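You operate a simulated robot arm through the tools that you are given. There is no shell and no other tool.

You are at the controls of a simulated robot arm. One attempt, no reset.

Task
Press the green and blue blocks down into their marked gaps.
Fine: each in the gap with its colour; slide the yellow bridge over them last.

The check looks at the end state, three seconds after you hand in, the way a careful person would. Anything else that was tipped, shoved, dropped, spilled or broken makes it a failure.

Robot
A 6-joint arm with a two-finger parallel gripper, fixed in place. Base frame: the origin is at the foot of the arm, x ahead of it, y to its left, z up. Readings come in cm, rad, newtons and seconds.
With the tool pointing down near the work surface it reaches from about 16 to 40 cm from the base axis. Its first joint turns from -1.152 to 1.152 rad. Payload 1.57 kg.
Tool frame: the origin (TCP) lies between the finger pads and is the grasp point; the fingertips stand 3 cm ahead of it; z points along the fingers, y is the line along which they close. Largest opening 8 cm; finger width 1.7, thickness 1.2; the body of the gripper, 4 by 8.2 cm, starts 8 cm behind the TCP.
Orientation is that of the tool frame in the base frame, as a unit quaternion [w, x, y, z]. With the fingers straight down and closing along the base's y, the tool's x points along the base's -x, its y along +y and its z along -z.

Tools
- The arm moves only by the tool jog_arm. Its argument "steps" is a list of rows, each a list of 6 numbers: the shift along the tool's x, y, z in cm, then the turn, a rotation vector about the tool's x, y, z in rad. In form: [[x, y, z, wx, wy, wz], ...]. A call has 1 to 20 rows; each row shifts and turns the commanded pose from where the row before left it, along the tool's axes as they then stand. "jaw" is the closure in counts, from 0 (fully open) to 255 (shut), set as the call begins (left out, the last holds). A row lasts 0.2 s, in which the tool goes at most 5 cm and 0.15 rad; a call with a longer step from one row to the next is refused whole, and so is a gripper value outside its range. Where a pose cannot be reached the arm comes as near as it can. A force on the tool above 70 N (or 10 N above the force at the start of the call, whichever is more), or a blocked arm, ends the call early, and 0.2 s more pass. The fingers move at their own pace (about 15.3 cm/s each) and stop on an object; they squeeze with about 34 N. The grip force told is the motor's: it shows also when the fingers shut on nothing. Time passes only in rows, and 0.2 s behind the last, so rows that do not move let the fingers close. The reply holds the time, the measured pose of the TCP, the force on the tool along the base axes, the opening and the grip force, in the units named above and with some noise, with the torque about the TCP (base axes, N m) and any sound that the robot's microphone picked up.
- Cameras (640 x 400 px; columns grow to the right, rows downward): "scene" is fixed at [4.67, -32.91, 41.45]; the picture's right is [0.84, -0.54, 0.00], its down [-0.36, -0.56, -0.75] and it looks along [0.40, 0.63, -0.66] (base axes); focal length 214 px, centre (320, 200). "wrist" rides on the gripper at [7.2, -0.7, -12.2] in the tool frame; the picture's right is [0.09, 1.00, 0.00], its down [-0.84, 0.08, -0.54] and it looks along [-0.54, 0.05, 0.84] (tool axes); focal length 238 px, centre (320, 200). There is no depth. A picture from a camera that has moved, and an enlarged one, comes with that camera's place and axes in the base frame and with its lens.
- capture(camera): a new picture of that camera. No time passes.
- inspect(camera, box): a new picture of the part [left, top, right, bottom] of that camera's present view, enlarged. No time passes.
- job_done(): hands the job in; it is judged then, once.

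Nothing tells you positions but the pictures and the camera data. Unless the task says otherwise, let go and move clear before handing in.

The tools are called after "Call:" as name(argument=value, ...) on one line, values as JSON. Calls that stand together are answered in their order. jog_arm: Moves the arm, as the interface text tells. Its arguments: {"type":"object","properties":{"steps":{"type":"array"},"jaw":{"type":"number"}},"required":["steps"]} The other tools are called the same way: capture (camera) takes a picture; inspect (camera, box) takes an enlarged picture of a part of a camera's view; job_done () hands the job in.

At the start:

```text
time: 0.0
tool_pos: [27.53, -5.71, 23.0]
orientation: [0.002, 0.001, 1.0, 0.001]
force: [0.7, -0.9, -0.1]
moment: [0.0, 0.01, 0.02]
width: 8.0
finger_force: 0.1
```

scene: 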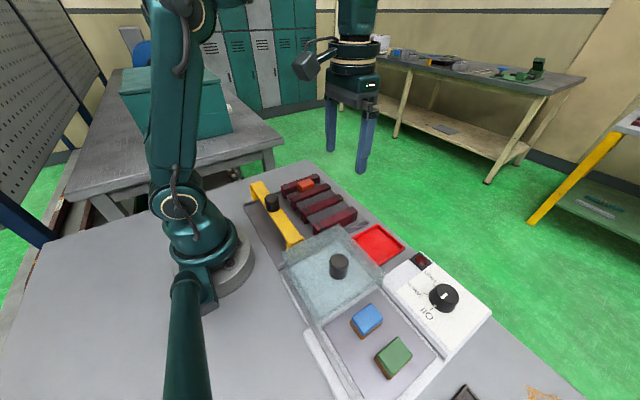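
wrist: 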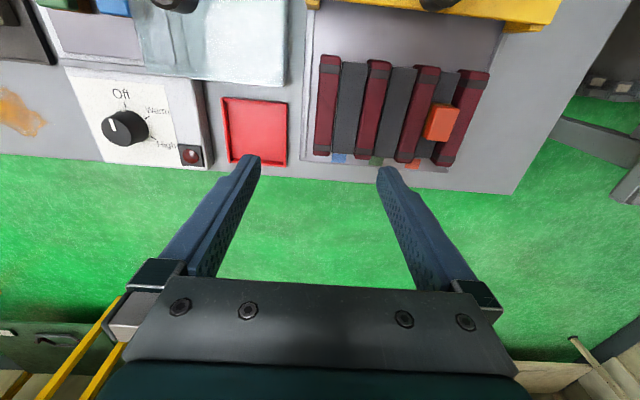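

I see the arm over a table holding a rack of dark red bars with gaps, a yellow bridge, an orange block, a glass-like covered tray with blue and green blocks, a red tray and a heater control. I'll take enlarged views before moving.

Call:
inspect(camera="scene", box=[230, 160, 390, 260])

Call:
inspect(camera="scene", box=[270, 220, 510, 400])

Call:
inspect(camera="wrist", box=[280, 0, 560, 200])

Call:
inspect(camera="wrist", box=[0, 0, 320, 200])

```text
4.00 times, centred on (310, 210) of scene
camera zoom: at [4.67, -32.91, 41.45], right [0.84, -0.54, 0.0], down [-0.36, -0.56, -0.75], along [0.4, 0.63, -0.66], focal length 858 px, centre (360, 160)
```

zoom: 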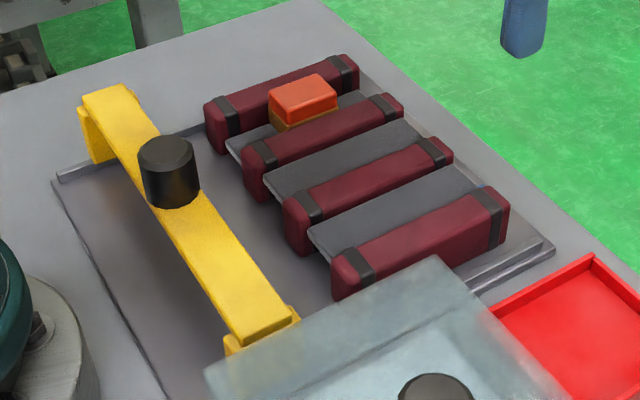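

```text
2.22 times, centred on (390, 310) of scene
camera zoom: at [4.67, -32.91, 41.45], right [0.84, -0.54, 0.0], down [-0.36, -0.56, -0.75], along [0.4, 0.63, -0.66], focal length 477 px, centre (164, -44)
```

zoom: 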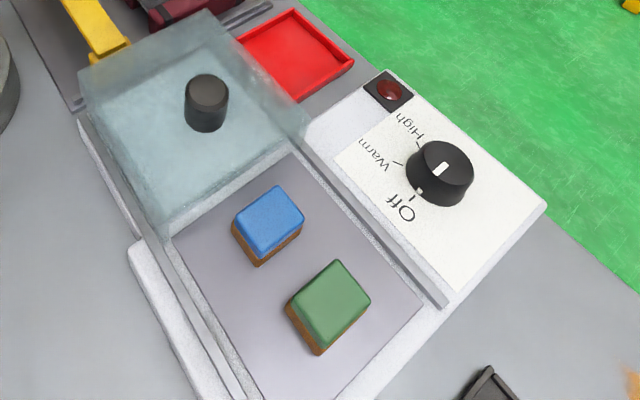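

```text
2.00 times, centred on (420, 100) of wrist
camera zoom: at [20.14, -6.36, 35.09], right [-0.09, 1.0, 0.0], down [0.84, 0.08, 0.54], along [0.54, 0.05, -0.84], focal length 477 px, centre (120, 400)
```

zoom: 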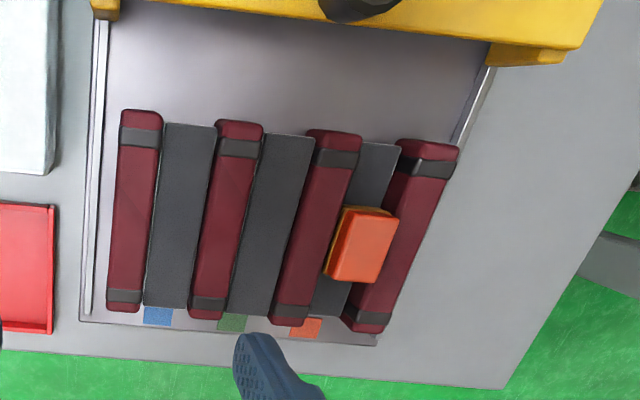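

```text
2.00 times, centred on (160, 100) of wrist
camera zoom: at [20.14, -6.36, 35.09], right [-0.09, 1.0, 0.0], down [0.84, 0.08, 0.54], along [0.54, 0.05, -0.84], focal length 477 px, centre (640, 400)
```

zoom: 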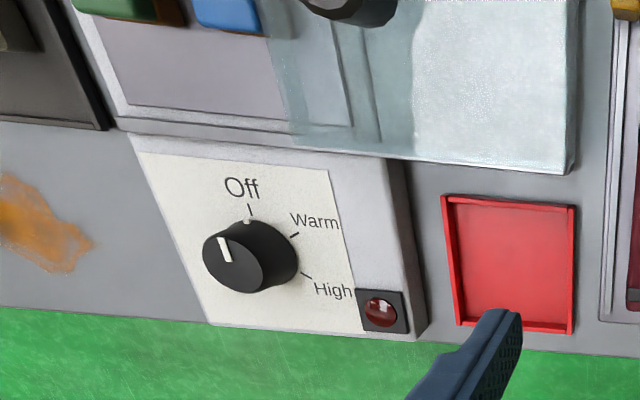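

I take the gaps to run along x (21–33 cm), centred near y = -2 (blue), 3.7 (green) and 9.4 (orange). The bridge is near x≈15 and the blocks near (18,-26) and (18,-32). I'll move up and back for a better view of the rack.

Call:
jog_arm(steps=[[1.8, 2.4, -1, 0, 0, 0], [1.8, 2.4, -1, 0, 0, 0], [1.8, 2.4, -1, 0, 0, 0], [1.8, 2.4, -1, 0, 0, 0], [0, 0, 0, 0, 0, 0]])

Call:
capture(camera="wrist")

Call:
capture(camera="scene")

```text
time: 1.2
tool_pos: [20.18, 4.04, 27.09]
orientation: [0.002, 0.001, 1.0, 0.001]
force: [-0.9, -0.1, 0.2]
moment: [0.01, 0.01, 0.0]
width: 8.0
finger_force: 0.0
```

```text
taken
camera wrist: at [12.89, 3.28, 39.17], right [-0.09, 1.0, 0.0], down [0.84, 0.08, 0.54], along [0.54, 0.05, -0.84], focal length 238 px, centre (320, 200)
```

wrist: 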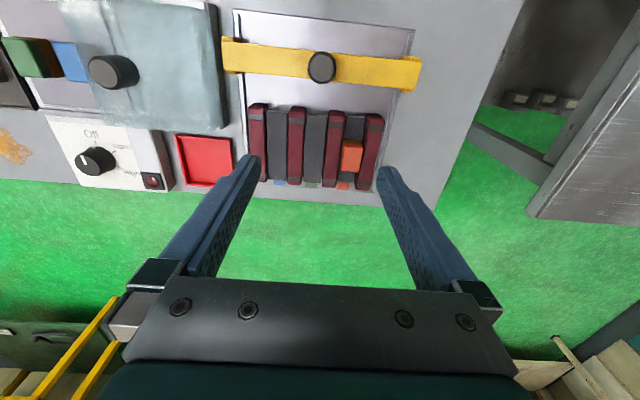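

```text
taken
```

scene: 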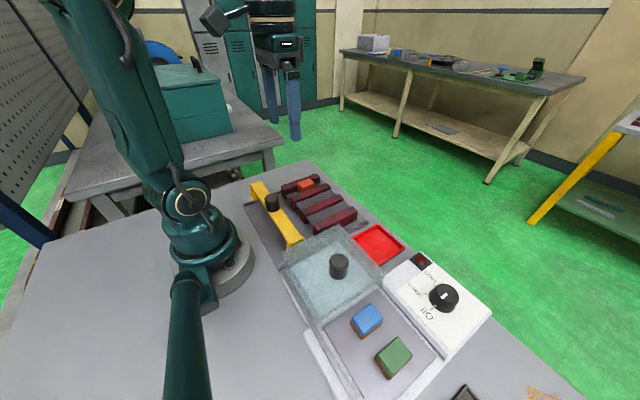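

Call:
inspect(camera="wrist", box=[210, 0, 450, 200])

Call:
inspect(camera="wrist", box=[230, 80, 400, 200])

Call:
inspect(camera="scene", box=[270, 165, 370, 235])

Call:
inspect(camera="scene", box=[240, 170, 320, 250])

```text
2.00 times, centred on (330, 100) of wrist
camera zoom: at [12.89, 3.28, 39.17], right [-0.09, 1.0, 0.0], down [0.84, 0.08, 0.54], along [0.54, 0.05, -0.84], focal length 477 px, centre (300, 400)
```

zoom: 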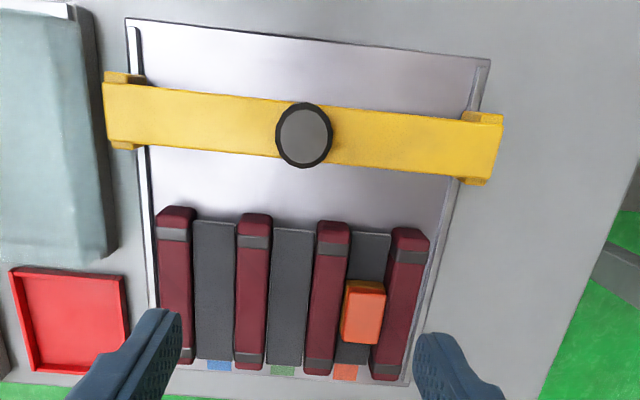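

```text
3.33 times, centred on (315, 140) of wrist
camera zoom: at [12.89, 3.28, 39.17], right [-0.09, 1.0, 0.0], down [0.84, 0.08, 0.54], along [0.54, 0.05, -0.84], focal length 794 px, centre (337, 400)
```

zoom: 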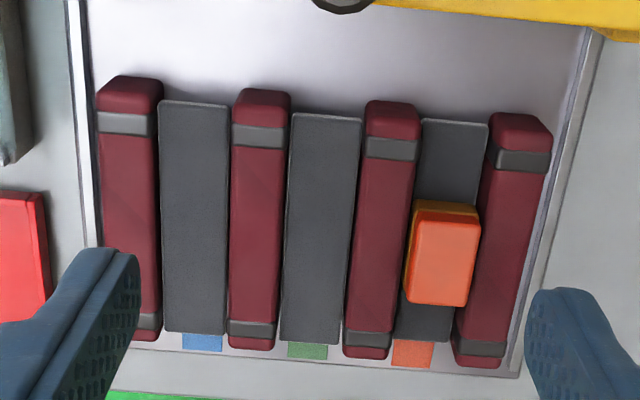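

```text
5.71 times, centred on (320, 200) of scene
camera zoom: at [4.67, -32.91, 41.45], right [0.84, -0.54, 0.0], down [-0.36, -0.56, -0.75], along [0.4, 0.63, -0.66], focal length 1226 px, centre (320, 200)
```

zoom: 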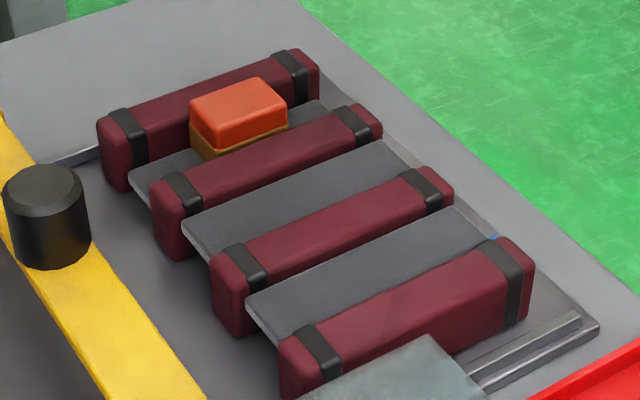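

```text
5.00 times, centred on (280, 210) of scene
camera zoom: at [4.67, -32.91, 41.45], right [0.84, -0.54, 0.0], down [-0.36, -0.56, -0.75], along [0.4, 0.63, -0.66], focal length 1072 px, centre (520, 150)
```

zoom: 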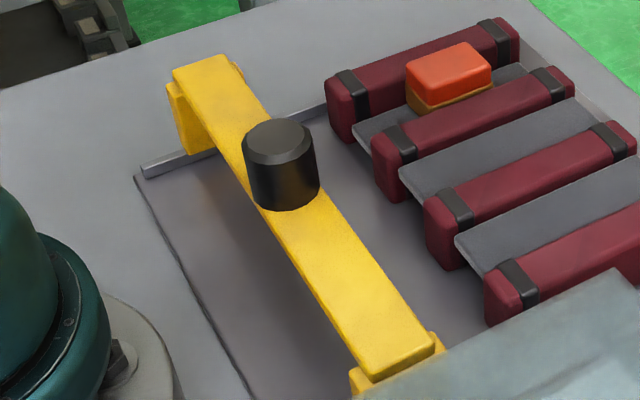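

The plates in the gaps look raised for blue and green, and lower in the orange gap where the orange block sits, so they may be sprung. Next I'll swing over toward the tray and turn the tool 90° so the fingers close along x, then look at the blocks.

Call:
jog_arm(steps=[[0.5, -4.4, 0, 0, 0, 0], [0.5, -4.4, 0, 0, 0, 0], [0.5, -4.4, 0, 0, 0, 0], [0.5, -4.4, 0, 0, 0, 0], [0.2, -4.4, 0, 0, 0, 0], [0, 0, 0, 0, 0, 0.1428], [0, 0, 0, 0, 0, 0.1428], [0, 0, 0, 0, 0, 0.1428], [0, 0, 0, 0, 0, 0.1428], [0, 0, 0, 0, 0, 0.1428], [0, 0, 0, 0, 0, 0.1428], [0, 0, 0, 0, 0, 0.1428], [0, 0, 0, 0, 0, 0.1428], [0, 0, 0, 0, 0, 0.1428], [0, 0, 0, 0, 0, 0.1428], [0, 0, 0, 0, 0, 0.1428], [0, 0, 0, 0, 0, 0]])

Call:
capture(camera="wrist")

Call:
capture(camera="scene")

```text
time: 4.8
tool_pos: [18.03, -18.08, 27.07]
orientation: [0.0, 0.709, 0.706, 0.001]
force: [0.5, -0.5, 0.7]
moment: [0.01, 0.04, -0.01]
width: 8.01
finger_force: 0.0
```

```text
taken
camera wrist: at [17.27, -10.95, 39.07], right [1.0, 0.09, 0.0], down [0.08, -0.84, 0.54], along [0.05, -0.54, -0.84], focal length 238 px, centre (320, 200)
```

wrist: 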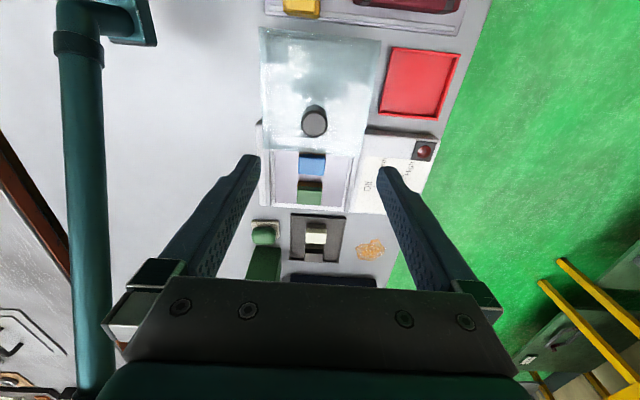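

```text
taken
```

scene: 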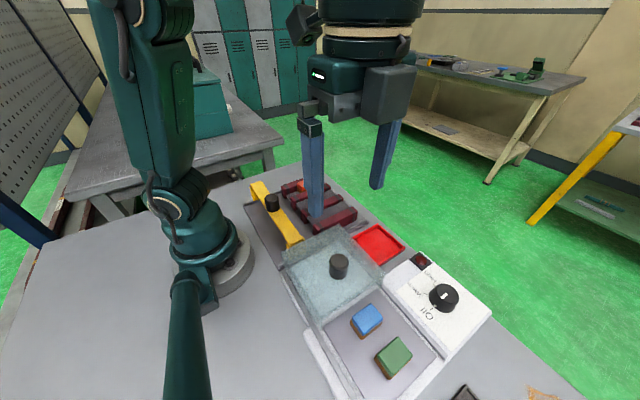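

Call:
inspect(camera="wrist", box=[240, 100, 400, 220])

Call:
inspect(camera="wrist", box=[240, 0, 480, 150])

Call:
inspect(camera="scene", box=[320, 280, 440, 400])

Call:
inspect(camera="scene", box=[260, 210, 400, 330])

```text
3.33 times, centred on (320, 160) of wrist
camera zoom: at [17.27, -10.95, 39.07], right [1.0, 0.09, 0.0], down [0.08, -0.84, 0.54], along [0.05, -0.54, -0.84], focal length 794 px, centre (320, 333)
```

zoom: 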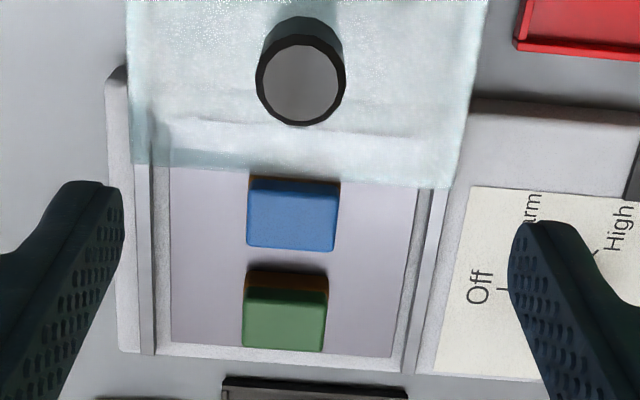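

```text
2.67 times, centred on (360, 75) of wrist
camera zoom: at [17.27, -10.95, 39.07], right [1.0, 0.09, 0.0], down [0.08, -0.84, 0.54], along [0.05, -0.54, -0.84], focal length 636 px, centre (213, 533)
```

zoom: 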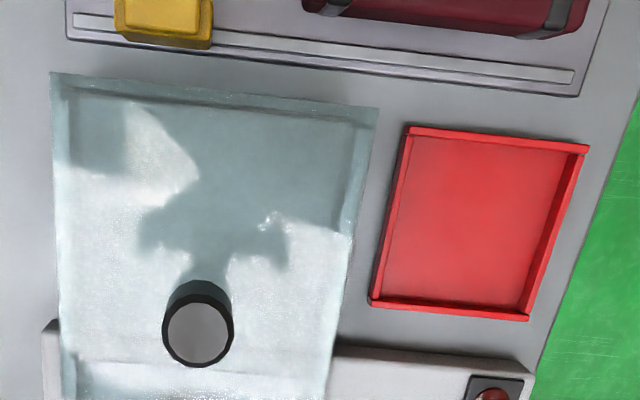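

```text
3.33 times, centred on (380, 340) of scene
camera zoom: at [4.67, -32.91, 41.45], right [0.84, -0.54, 0.0], down [-0.36, -0.56, -0.75], along [0.4, 0.63, -0.66], focal length 715 px, centre (120, -267)
```

zoom: 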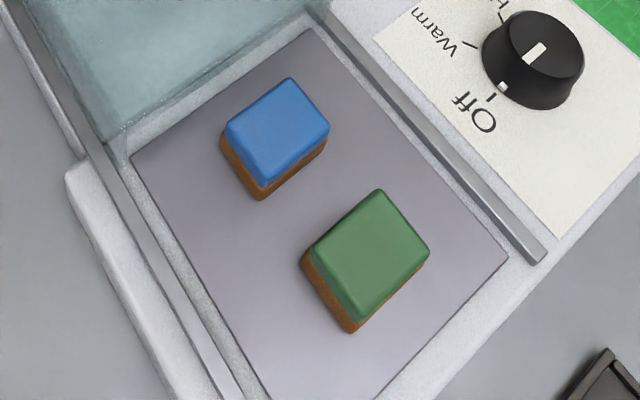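

```text
3.33 times, centred on (330, 270) of scene
camera zoom: at [4.67, -32.91, 41.45], right [0.84, -0.54, 0.0], down [-0.36, -0.56, -0.75], along [0.4, 0.63, -0.66], focal length 715 px, centre (287, -33)
```

zoom: 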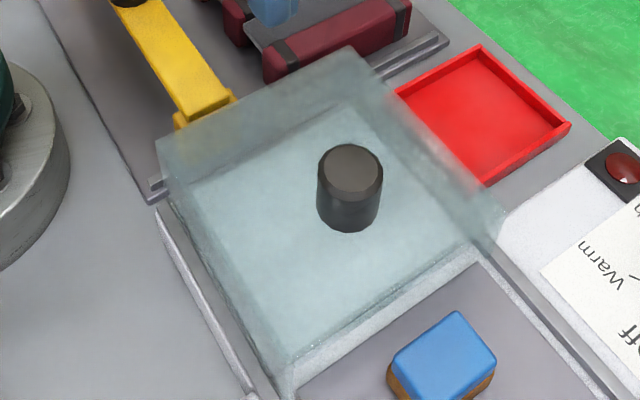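

The blocks are about 4.1 × 2.65 cm with their long side along x. I put blue near (17.4, -26.1) and green near (17.4, -31.7), tops at about z = 6.4 and the tray floor at about 3.7. I'll move above blue with the jaws partly open and check the alignment.

Call:
jog_arm(steps=[[-4.03, -0.33, 0, 0, 0, 0], [-4.03, -0.33, 0, 0, 0, 0], [0, 0, 4.3, 0, 0, 0], [0, 0, 4.3, 0, 0, 0], [0, 0, 3.4, 0, 0, 0], [0, 0, 0, 0, 0, 0]], jaw=65)

Call:
capture(camera="wrist")

Call:
capture(camera="scene")

```text
time: 6.2
tool_pos: [17.89, -26.56, 14.78]
orientation: [0.0, 0.706, 0.708, 0.001]
force: [-0.1, -0.4, 0.8]
moment: [0.03, 0.0, 0.02]
width: 5.97
finger_force: 0.0
```

```text
taken
camera wrist: at [16.99, -19.41, 27.03], right [1.0, 0.09, 0.0], down [0.08, -0.84, 0.54], along [0.05, -0.54, -0.84], focal length 238 px, centre (320, 200)
```

wrist: 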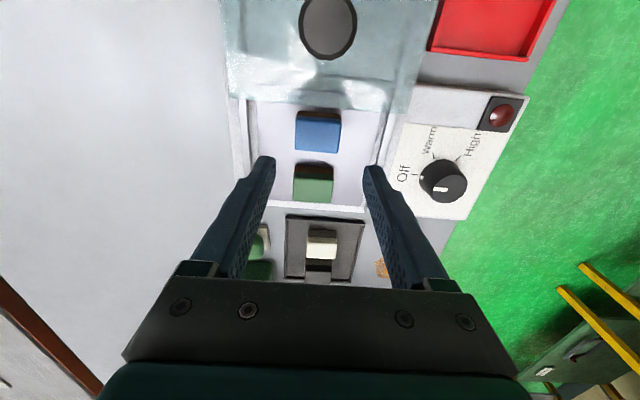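

```text
taken
```

scene: 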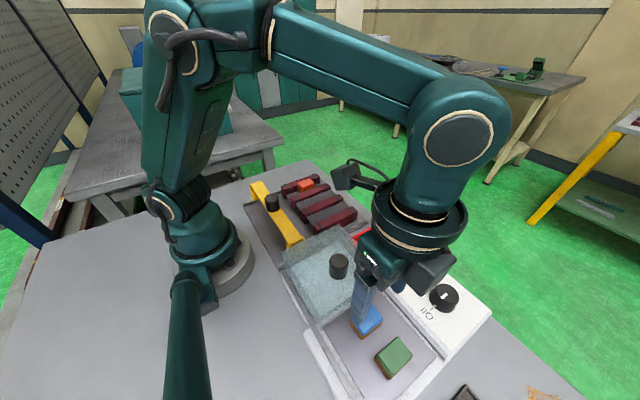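

The pose reading is slightly off from where I expected it, so I'll hold still a moment and read it again.

Call:
jog_arm(steps=[[0, 0, 0, 0, 0, 0], [0, 0, 0, 0, 0, 0]])

Call:
inspect(camera="wrist", box=[220, 80, 420, 220])

Call:
inspect(camera="scene", box=[320, 240, 440, 390])

```text
time: 6.8
tool_pos: [17.72, -26.64, 14.85]
orientation: [0.0, 0.707, 0.707, 0.001]
force: [0.6, 0.0, -0.1]
moment: [0.01, 0.03, 0.01]
width: 5.94
finger_force: 0.0
```

```text
2.86 times, centred on (320, 150) of wrist
camera zoom: at [16.99, -19.41, 27.06], right [1.0, 0.09, 0.0], down [0.08, -0.84, 0.54], along [0.05, -0.54, -0.84], focal length 681 px, centre (320, 343)
```

zoom: 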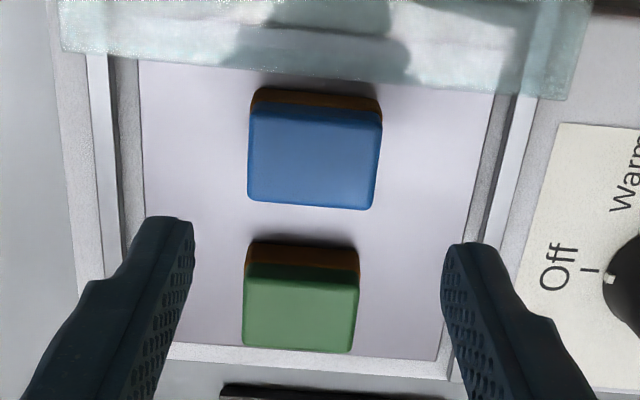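

```text
2.67 times, centred on (380, 315) of scene
camera zoom: at [4.67, -32.91, 41.45], right [0.84, -0.54, 0.0], down [-0.36, -0.56, -0.75], along [0.4, 0.63, -0.66], focal length 572 px, centre (160, -107)
```

zoom: 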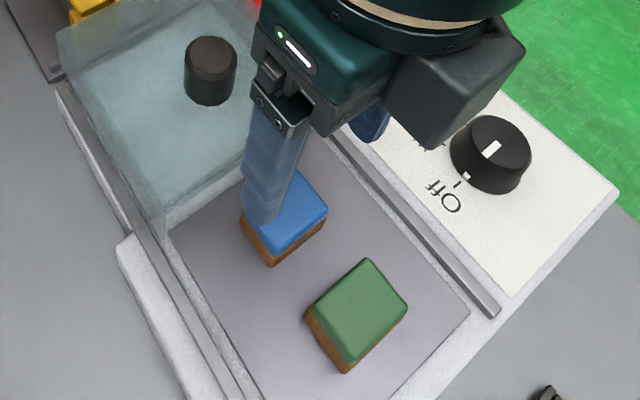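

Blue is centred at about (17.37, -26.15) and the tool is about 0.5 cm off. I'll correct and come down until the tips are just above the block.

Call:
jog_arm(steps=[[0.47, -0.33, 0, 0, 0, 0], [0, 0, 2.5, 0, 0, 0], [0, 0, 2.2, 0, 0, 0], [0, 0, 0, 0, 0, 0], [0, 0, 0, 0, 0, 0]])

Call:
inspect(camera="wrist", box=[220, 0, 460, 220])

Call:
inspect(camera="scene", box=[320, 240, 440, 390])

```text
time: 8.0
tool_pos: [17.07, -25.81, 10.35]
orientation: [0.0, 0.707, 0.708, 0.001]
force: [-1.1, -0.4, 0.1]
moment: [0.05, 0.03, -0.02]
width: 5.96
finger_force: 0.0
```

```text
1.82 times, centred on (340, 110) of wrist
camera zoom: at [16.29, -18.69, 22.5], right [1.0, 0.09, 0.0], down [0.08, -0.84, 0.54], along [0.05, -0.54, -0.84], focal length 433 px, centre (284, 364)
```

zoom: 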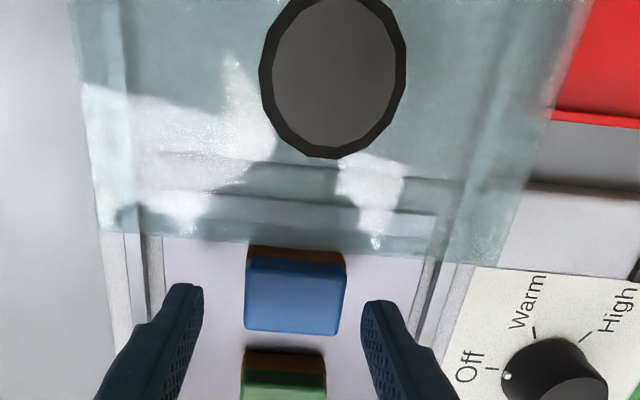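

```text
2.67 times, centred on (380, 315) of scene
camera zoom: at [4.67, -32.91, 41.45], right [0.84, -0.54, 0.0], down [-0.36, -0.56, -0.75], along [0.4, 0.63, -0.66], focal length 572 px, centre (160, -107)
```

zoom: 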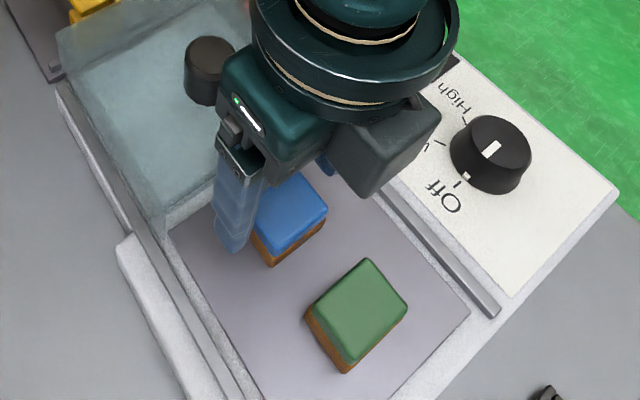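

The tool sits about 0.35 cm short in x and 0.3 cm off in y. I'll correct again before the last descent.

Call:
jog_arm(steps=[[-0.28, 0.35, 0, 0, 0, 0], [0, 0, 0, 0, 0, 0], [0, 0, 0, 0, 0, 0]])

Call:
inspect(camera="wrist", box=[220, 0, 460, 220])

```text
time: 8.8
tool_pos: [17.28, -26.06, 10.3]
orientation: [0.0, 0.706, 0.708, 0.001]
force: [-0.3, -0.6, 0.3]
moment: [-0.03, -0.02, -0.04]
width: 5.96
finger_force: 0.0
```

```text
1.82 times, centred on (340, 110) of wrist
camera zoom: at [16.6, -18.88, 22.47], right [1.0, 0.09, 0.0], down [0.08, -0.84, 0.54], along [0.05, -0.54, -0.84], focal length 433 px, centre (284, 364)
```

zoom: 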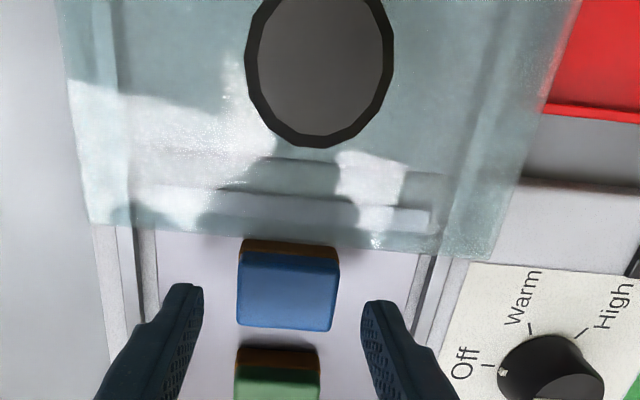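

Aligned within about 0.1 cm. I'll descend with the jaws open, with the tips stopping just above the tray floor.

Call:
jog_arm(steps=[[-0.03, 0.04, 1.0, 0, 0, 0], [0, 0, 1.0, 0, 0, 0], [0, 0, 0.9, 0, 0, 0], [0, 0, 0, 0, 0, 0], [0, 0, 0, 0, 0, 0]])

Call:
capture(camera="wrist")

Call:
inspect(camera="scene", box=[320, 240, 440, 390])

```text
time: 10.0
tool_pos: [17.44, -25.94, 7.42]
orientation: [-0.001, 0.706, 0.708, 0.002]
force: [0.7, -0.1, 0.1]
moment: [0.02, 0.02, 0.03]
width: 5.96
finger_force: 0.1
```

```text
taken
camera wrist: at [16.67, -18.76, 19.51], right [1.0, 0.09, 0.0], down [0.08, -0.84, 0.54], along [0.05, -0.54, -0.84], focal length 238 px, centre (320, 200)
```

wrist: 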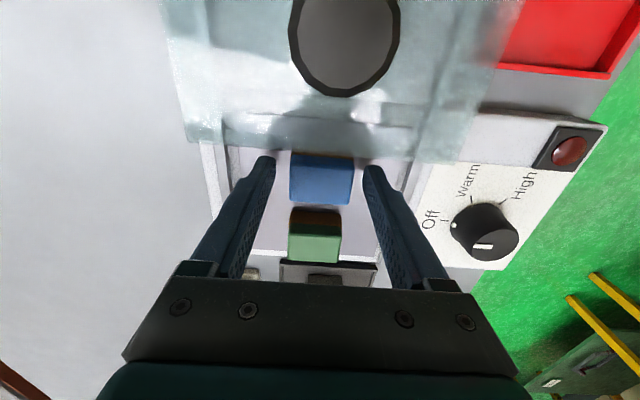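

```text
2.67 times, centred on (380, 315) of scene
camera zoom: at [4.67, -32.91, 41.45], right [0.84, -0.54, 0.0], down [-0.36, -0.56, -0.75], along [0.4, 0.63, -0.66], focal length 572 px, centre (160, -107)
```

zoom: 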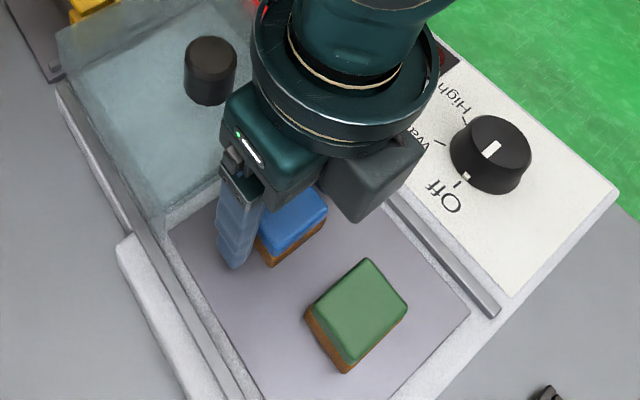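

Fingers straddle blue with nothing touched. A small y trim, then close on the block.

Call:
jog_arm(steps=[[-0.17, 0, 0, 0, 0, 0], [0, 0, 0, 0, 0, 0]])

Call:
jog_arm(steps=[[0, 0, 0, 0, 0, 0], [0, 0, 0, 0, 0, 0], [0, 0, 0, 0, 0, 0]], jaw=255)

Call:
inspect(camera="wrist", box=[240, 100, 420, 220])

Call:
inspect(camera="scene", box=[320, 240, 440, 390])

```text
time: 10.6
tool_pos: [17.42, -26.31, 7.39]
orientation: [0.0, 0.706, 0.708, 0.001]
force: [0.8, -0.2, 0.8]
moment: [0.01, 0.0, 0.0]
width: 5.97
finger_force: 0.0
```

```text
time: 11.4
tool_pos: [17.5, -26.08, 7.42]
orientation: [-0.001, 0.706, 0.708, 0.001]
force: [-1.3, 0.0, -0.7]
moment: [-0.04, -0.04, -0.03]
width: 4.1
finger_force: 34.2
```

```text
3.33 times, centred on (330, 160) of wrist
camera zoom: at [16.7, -18.98, 19.47], right [1.0, 0.09, 0.0], down [0.08, -0.84, 0.54], along [0.05, -0.54, -0.84], focal length 794 px, centre (287, 333)
```

zoom: 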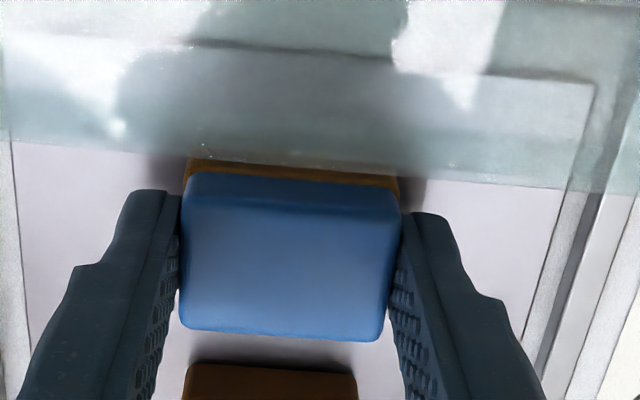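

```text
2.67 times, centred on (380, 315) of scene
camera zoom: at [4.67, -32.91, 41.44], right [0.84, -0.54, 0.0], down [-0.36, -0.56, -0.75], along [0.4, 0.63, -0.66], focal length 572 px, centre (160, -107)
```

zoom: 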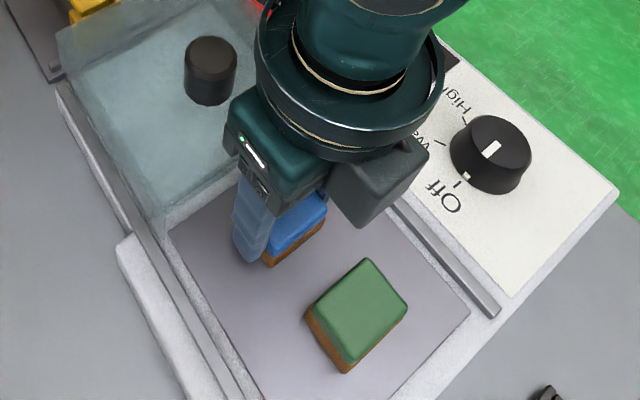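

Blue is gripped at 4.1 cm width with a steady grip force. I'll lift it straight up, then carry it high over the lid toward the blue gap.

Call:
jog_arm(steps=[[0, 0, -0.8, 0, 0, 0], [0, 0, -1.5, 0, 0, 0], [0, 0, -2.5, 0, 0, 0], [0, 0, -2.5, 0, 0, 0], [0, 0, -2.5, 0, 0, 0], [0, 0, -2.5, 0, 0, 0], [0, 0, -1, 0, 0, 0], [0, 0, 0, 0, 0, 0]])

Call:
capture(camera="wrist")

Call:
capture(camera="scene")

```text
time: 13.2
tool_pos: [17.45, -26.25, 20.66]
orientation: [0.0, 0.706, 0.708, 0.001]
force: [-0.2, -0.2, -0.5]
moment: [0.0, 0.02, 0.01]
width: 0.0
finger_force: 21.8
```

```text
taken
camera wrist: at [16.72, -19.07, 32.76], right [1.0, 0.09, 0.0], down [0.08, -0.84, 0.54], along [0.05, -0.54, -0.84], focal length 238 px, centre (320, 200)
```

wrist: 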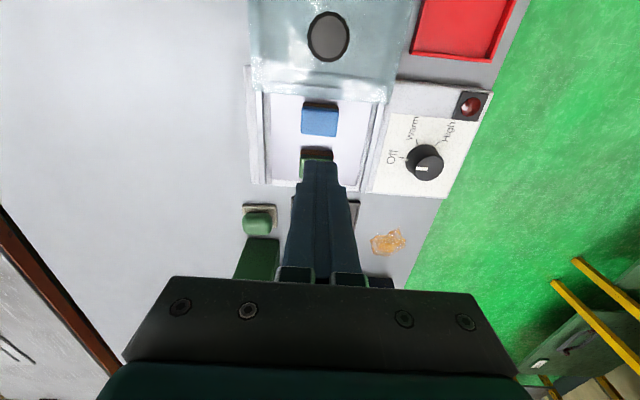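

```text
taken
```

scene: 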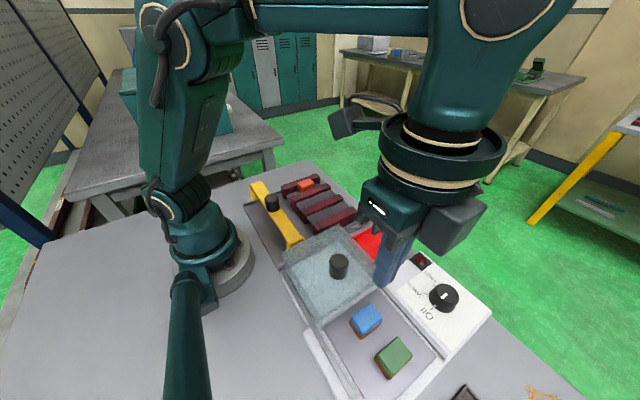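

The jaws closed on nothing: blue slipped out and is still in the tray. I'll check where it is and whether it moved before trying again.

Call:
inspect(camera="scene", box=[320, 280, 440, 400])

Call:
inspect(camera="wrist", box=[240, 80, 400, 200])

Call:
inspect(camera="scene", box=[340, 290, 390, 350])

```text
3.33 times, centred on (380, 340) of scene
camera zoom: at [4.67, -32.91, 41.45], right [0.84, -0.54, 0.0], down [-0.36, -0.56, -0.75], along [0.4, 0.63, -0.66], focal length 715 px, centre (120, -267)
```

zoom: 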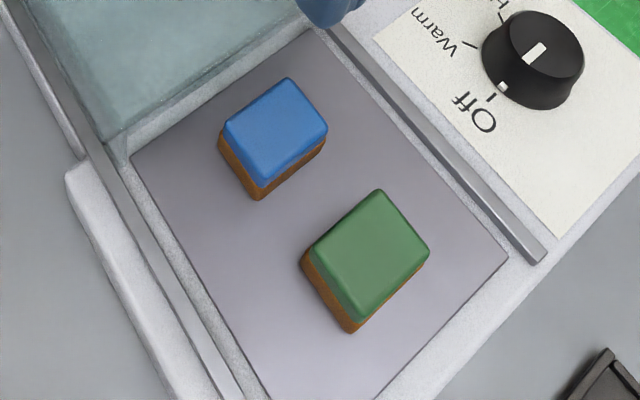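

```text
3.33 times, centred on (320, 140) of wrist
camera zoom: at [16.72, -19.07, 32.76], right [1.0, 0.09, 0.0], down [0.08, -0.84, 0.54], along [0.05, -0.54, -0.84], focal length 794 px, centre (320, 400)
```

zoom: 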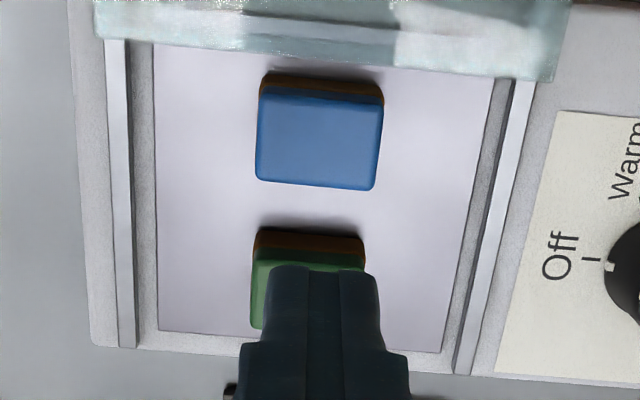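

```text
6.67 times, centred on (365, 320) of scene
camera zoom: at [4.67, -32.91, 41.45], right [0.84, -0.54, 0.0], down [-0.36, -0.56, -0.75], along [0.4, 0.63, -0.66], focal length 1430 px, centre (20, -600)
```

zoom: 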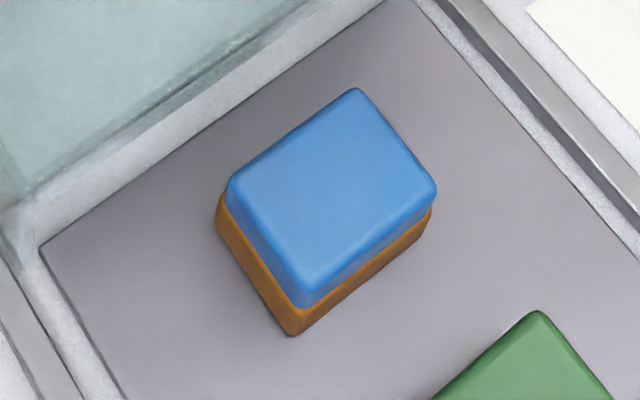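

Blue hasn't moved noticeably, so either it's stuck to the tray or it slips in the fingers. I'll re-grip it and lift only a few millimetres while reading the force.

Call:
jog_arm(steps=[[0, 0, 0, 0, 0, 0], [0, 0, 4, 0, 0, 0], [0, 0, 4, 0, 0, 0], [0, 0, 2.3, 0, 0, 0], [0, 0, 0, 0, 0, 0], [0, 0, 0, 0, 0, 0]], jaw=65)

Call:
capture(camera="wrist")

```text
time: 14.6
tool_pos: [17.41, -26.15, 10.37]
orientation: [0.001, 0.707, 0.708, 0.001]
force: [-0.6, -0.3, -1.2]
moment: [0.01, -0.01, 0.0]
width: 5.98
finger_force: 0.1
```

```text
taken
camera wrist: at [16.67, -18.94, 22.45], right [1.0, 0.09, 0.0], down [0.08, -0.84, 0.54], along [0.05, -0.54, -0.84], focal length 238 px, centre (320, 200)
```

wrist: 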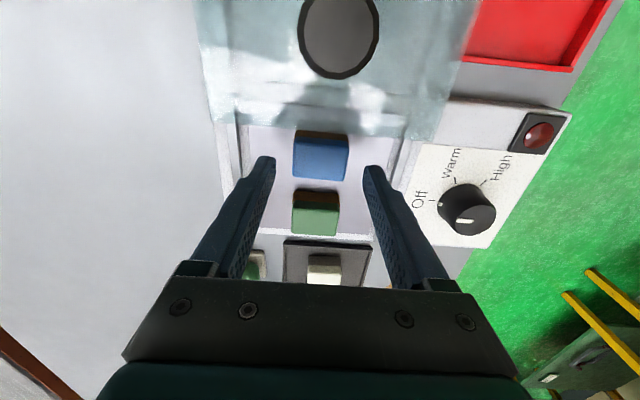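

Call:
jog_arm(steps=[[0, 0, 1.1, 0, 0, 0], [0, 0, 1.1, 0, 0, 0], [0, 0, 0.9, 0, 0, 0], [0, 0, 0, 0, 0, 0]])

Call:
jog_arm(steps=[[0, 0, 0, 0, 0, 0], [0, 0, 0, 0, 0, 0], [0, 0, 0, 0, 0, 0], [0, 0, 0, 0, 0, 0]], jaw=255)

Call:
jog_arm(steps=[[0, 0, -0.15, 0, 0, 0], [0, 0, -0.15, 0, 0, 0]])

Call:
inspect(camera="scene", box=[330, 270, 410, 350])

Call:
inspect(camera="wrist", box=[240, 100, 420, 220])

```text
time: 15.6
tool_pos: [17.61, -26.13, 7.29]
orientation: [0.0, 0.706, 0.708, 0.001]
force: [0.5, 0.8, 0.1]
moment: [0.02, -0.06, -0.02]
width: 6.0
finger_force: 0.1
```

```text
time: 16.6
tool_pos: [17.5, -26.18, 7.26]
orientation: [0.0, 0.707, 0.707, 0.001]
force: [0.5, 0.5, -0.1]
moment: [0.0, -0.02, 0.0]
width: 4.08
finger_force: 33.4
```

```text
time: 17.2
tool_pos: [17.5, -26.2, 7.47]
orientation: [-0.001, 0.706, 0.708, 0.001]
force: [0.2, -0.3, -1.2]
moment: [0.01, 0.02, 0.02]
width: 4.1
finger_force: 33.4
```

```text
5.00 times, centred on (370, 310) of scene
camera zoom: at [4.67, -32.91, 41.44], right [0.84, -0.54, 0.0], down [-0.36, -0.56, -0.75], along [0.4, 0.63, -0.66], focal length 1072 px, centre (70, -350)
```

zoom: 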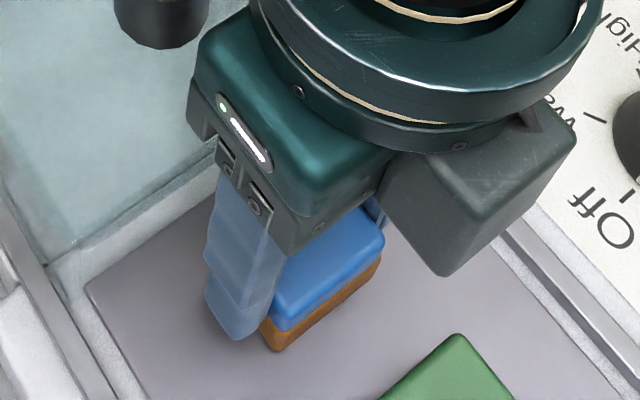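

```text
3.33 times, centred on (330, 160) of wrist
camera zoom: at [16.66, -18.98, 19.63], right [1.0, 0.09, 0.0], down [0.08, -0.84, 0.54], along [0.05, -0.54, -0.84], focal length 794 px, centre (287, 333)
```

zoom: 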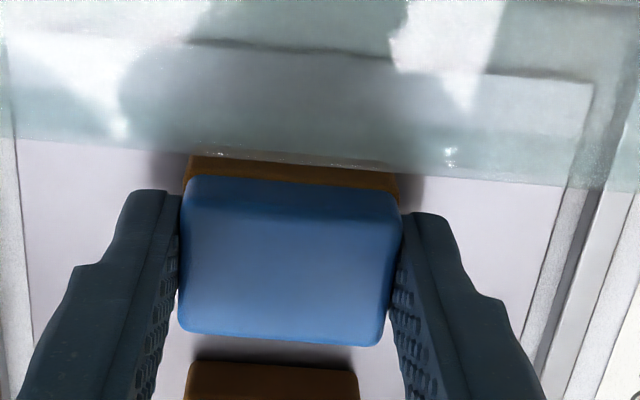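

Only about 1 N of resistance so far. I'll lift another half centimetre and look again.

Call:
jog_arm(steps=[[0, 0, -0.25, 0, 0, 0], [0, 0, -0.25, 0, 0, 0]])

Call:
inspect(camera="scene", box=[330, 270, 410, 350])

Call:
inspect(camera="wrist", box=[240, 100, 420, 220])

```text
time: 17.8
tool_pos: [17.4, -26.14, 8.05]
orientation: [0.0, 0.706, 0.708, 0.001]
force: [0.0, 0.9, 0.4]
moment: [-0.01, -0.02, 0.02]
width: 4.08
finger_force: 33.5
```

```text
5.00 times, centred on (370, 310) of scene
camera zoom: at [4.67, -32.91, 41.44], right [0.84, -0.54, 0.0], down [-0.36, -0.56, -0.75], along [0.4, 0.63, -0.66], focal length 1072 px, centre (70, -350)
```

zoom: 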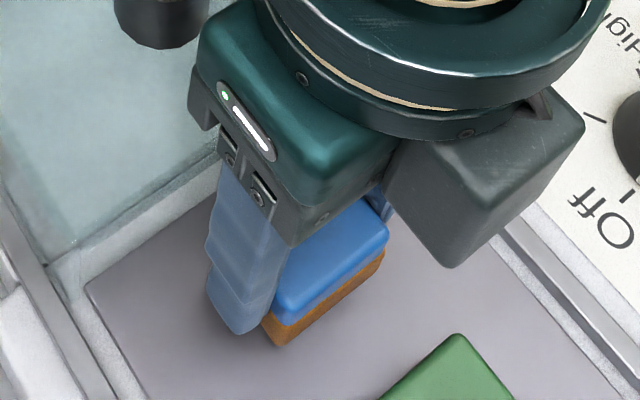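

```text
3.33 times, centred on (330, 160) of wrist
camera zoom: at [16.63, -18.99, 20.23], right [1.0, 0.09, 0.0], down [0.08, -0.84, 0.54], along [0.05, -0.54, -0.84], focal length 794 px, centre (287, 333)
```

zoom: 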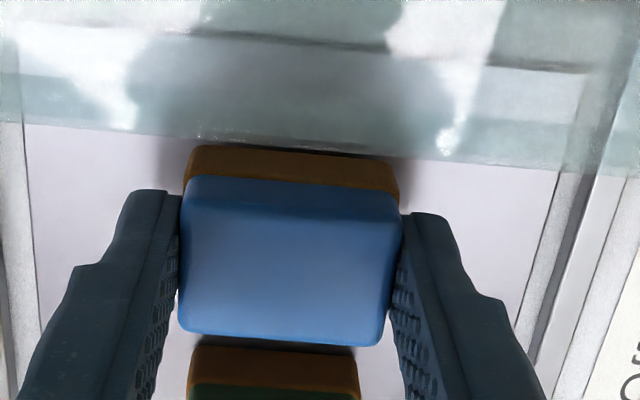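

The fingers have kept hold of the blue top so far. I'll lift a little more and look closely at the brown base to see whether the whole block comes with it.

Call:
jog_arm(steps=[[0, 0, -0.2, 0, 0, 0], [0, 0, -0.2, 0, 0, 0], [0, 0, 0, 0, 0, 0]])

Call:
inspect(camera="scene", box=[350, 300, 390, 345])

Call:
inspect(camera="wrist", box=[240, 100, 420, 220])

```text
time: 18.6
tool_pos: [17.4, -26.19, 8.48]
orientation: [0.0, 0.706, 0.708, 0.001]
force: [-0.7, 0.6, -0.3]
moment: [0.0, -0.02, 0.01]
width: 4.11
finger_force: 34.1
```

```text
8.89 times, centred on (370, 322) of scene
camera zoom: at [4.67, -32.91, 41.44], right [0.84, -0.54, 0.0], down [-0.36, -0.56, -0.75], along [0.4, 0.63, -0.66], focal length 1906 px, centre (-124, -889)
```

zoom: 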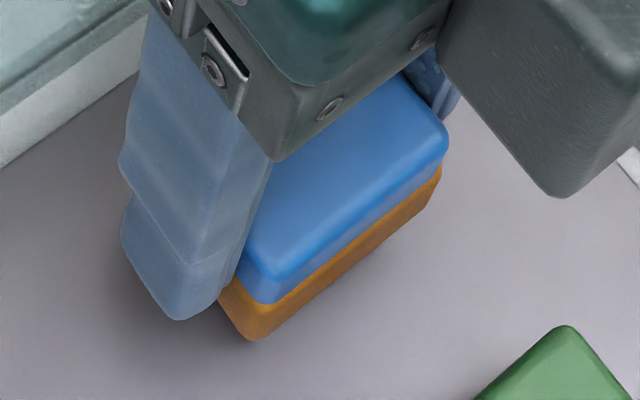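

```text
3.33 times, centred on (330, 160) of wrist
camera zoom: at [16.64, -19.0, 20.64], right [1.0, 0.09, 0.0], down [0.08, -0.84, 0.54], along [0.05, -0.54, -0.84], focal length 794 px, centre (287, 333)
```

zoom: 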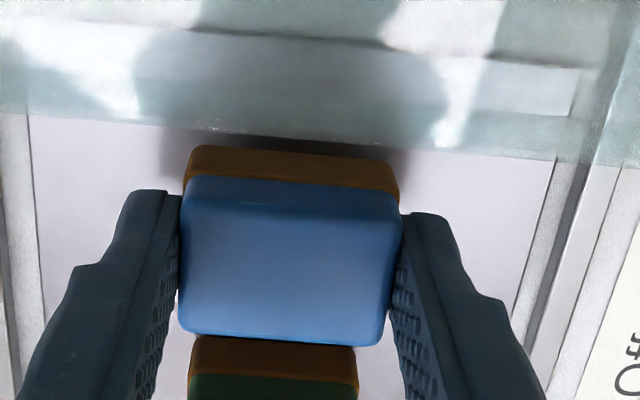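

The whole block is coming up with the fingers; the earlier lift was evidently too fast. I'll keep lifting slowly and check the hold.

Call:
jog_arm(steps=[[0, 0, -0.2, 0, 0, 0], [0, 0, -0.3, 0, 0, 0], [0, 0, -0.4, 0, 0, 0], [0, 0, -0.4, 0, 0, 0], [0, 0, -0.4, 0, 0, 0], [0, 0, -0.4, 0, 0, 0], [0, 0, -0.4, 0, 0, 0], [0, 0, -0.3, 0, 0, 0], [0, 0, -0.2, 0, 0, 0], [0, 0, 0, 0, 0, 0]])

Call:
inspect(camera="wrist", box=[240, 100, 420, 220])

Call:
inspect(camera="scene", box=[330, 250, 410, 350])

```text
time: 20.8
tool_pos: [17.4, -26.13, 11.49]
orientation: [-0.001, 0.706, 0.708, 0.001]
force: [0.2, 0.0, -0.9]
moment: [-0.04, -0.01, -0.03]
width: 4.1
finger_force: 33.7
```

```text
3.33 times, centred on (330, 160) of wrist
camera zoom: at [16.69, -18.91, 23.63], right [1.0, 0.09, 0.0], down [0.08, -0.84, 0.54], along [0.05, -0.54, -0.84], focal length 794 px, centre (287, 333)
```

zoom: 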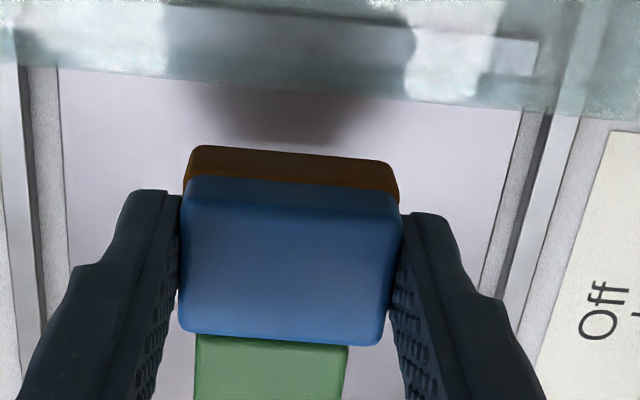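

```text
4.00 times, centred on (370, 300) of scene
camera zoom: at [4.67, -32.91, 41.44], right [0.84, -0.54, 0.0], down [-0.36, -0.56, -0.75], along [0.4, 0.63, -0.66], focal length 858 px, centre (120, -200)
```

zoom: 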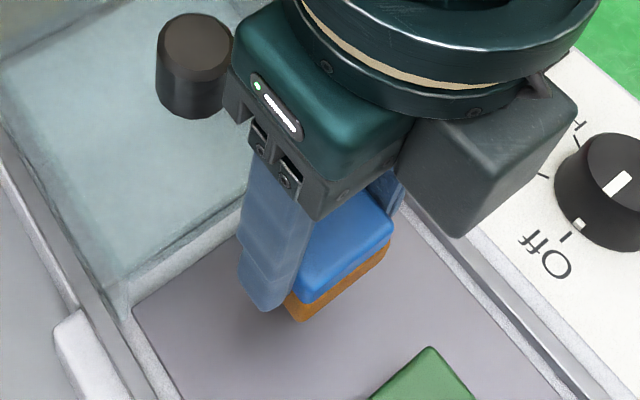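

Held firmly. Continuing slowly up to clear the lid knob.

Call:
jog_arm(steps=[[0, 0, -0.3, 0, 0, 0], [0, 0, -0.5, 0, 0, 0], [0, 0, -0.6, 0, 0, 0], [0, 0, -0.6, 0, 0, 0], [0, 0, -0.6, 0, 0, 0], [0, 0, -0.6, 0, 0, 0], [0, 0, -0.6, 0, 0, 0], [0, 0, -0.6, 0, 0, 0], [0, 0, -0.6, 0, 0, 0], [0, 0, -0.6, 0, 0, 0], [0, 0, -0.4, 0, 0, 0], [0, 0, -0.2, 0, 0, 0], [0, 0, 0, 0, 0, 0]])

Call:
capture(camera="wrist")

```text
time: 23.6
tool_pos: [17.33, -26.26, 17.56]
orientation: [0.0, 0.707, 0.708, 0.001]
force: [0.6, 0.2, -0.2]
moment: [0.0, -0.01, -0.01]
width: 4.11
finger_force: 34.1
```

```text
taken
camera wrist: at [16.67, -19.04, 29.78], right [1.0, 0.09, 0.0], down [0.08, -0.84, 0.54], along [0.05, -0.54, -0.84], focal length 238 px, centre (320, 200)
```

wrist: 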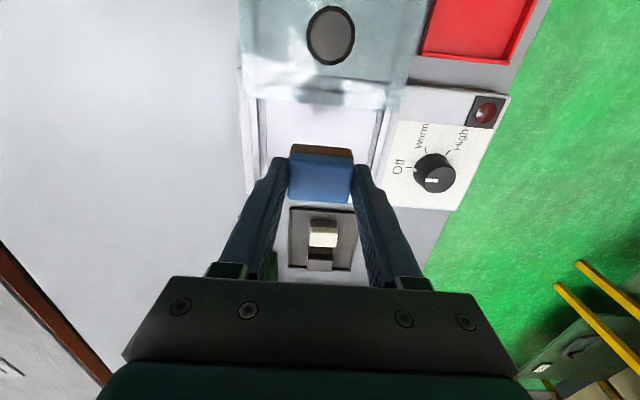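

Now I carry blue slowly across toward the rack at this height.

Call:
jog_arm(steps=[[0.28, 0.107, 0, 0, 0, 0], [0.561, 0.213, 0, 0, 0, 0], [0.842, 0.32, 0, 0, 0, 0], [1.029, 0.391, 0, 0, 0, 0], [1.029, 0.391, 0, 0, 0, 0], [1.029, 0.391, 0, 0, 0, 0], [1.029, 0.391, 0, 0, 0, 0], [1.029, 0.391, 0, 0, 0, 0], [1.029, 0.391, 0, 0, 0, 0], [1.029, 0.391, 0, 0, 0, 0], [1.029, 0.391, 0, 0, 0, 0], [1.029, 0.391, 0, 0, 0, 0], [1.029, 0.391, 0, 0, 0, 0], [1.029, 0.391, 0, 0, 0, 0], [1.029, 0.391, 0, 0, 0, 0], [1.029, 0.391, 0, 0, 0, 0], [1.029, 0.391, 0, 0, 0, 0], [1.029, 0.391, 0, 0, 0, 0], [0.655, 0.249, 0, 0, 0, 0], [0.374, 0.142, 0, 0, 0, 0]])

Call:
jog_arm(steps=[[0.28, 0.107, 0, 0, 0, 0], [0.561, 0.213, 0, 0, 0, 0], [0.842, 0.32, 0, 0, 0, 0], [1.029, 0.391, 0, 0, 0, 0], [1.029, 0.391, 0, 0, 0, 0], [1.029, 0.391, 0, 0, 0, 0], [0.655, 0.249, 0, 0, 0, 0], [0.374, 0.142, 0, 0, 0, 0], [0.28, 0.107, 0, 0, 0, 0], [0, 0, 0, 0, 0, 0], [0, 0, 0, 0, 0, 0]])

Call:
capture(camera="wrist")

Call:
capture(camera="scene")

```text
time: 27.8
tool_pos: [24.26, -7.87, 17.59]
orientation: [0.0, 0.707, 0.707, 0.002]
force: [1.3, 0.1, -0.6]
moment: [0.01, 0.01, -0.03]
width: 4.09
finger_force: 33.9
```

```text
time: 30.2
tool_pos: [26.55, -1.99, 17.62]
orientation: [0.0, 0.707, 0.707, 0.001]
force: [0.7, 0.1, 0.2]
moment: [0.02, -0.05, 0.02]
width: 4.13
finger_force: 34.3
```

```text
taken
camera wrist: at [25.83, 5.25, 29.81], right [1.0, 0.09, 0.0], down [0.08, -0.84, 0.54], along [0.05, -0.54, -0.84], focal length 238 px, centre (320, 200)
```

wrist: 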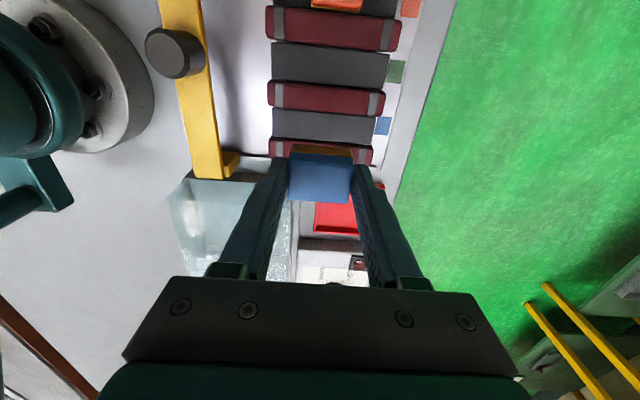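

```text
taken
```

scene: 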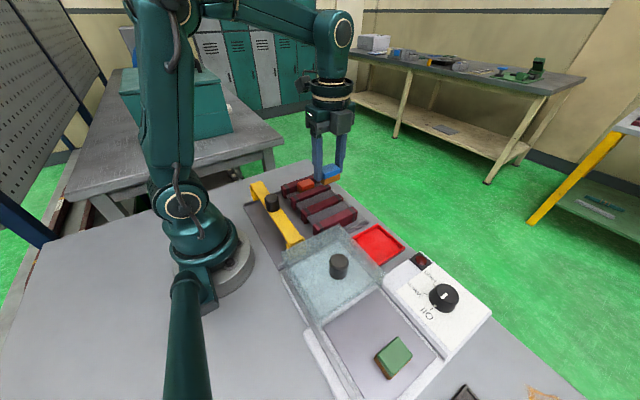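

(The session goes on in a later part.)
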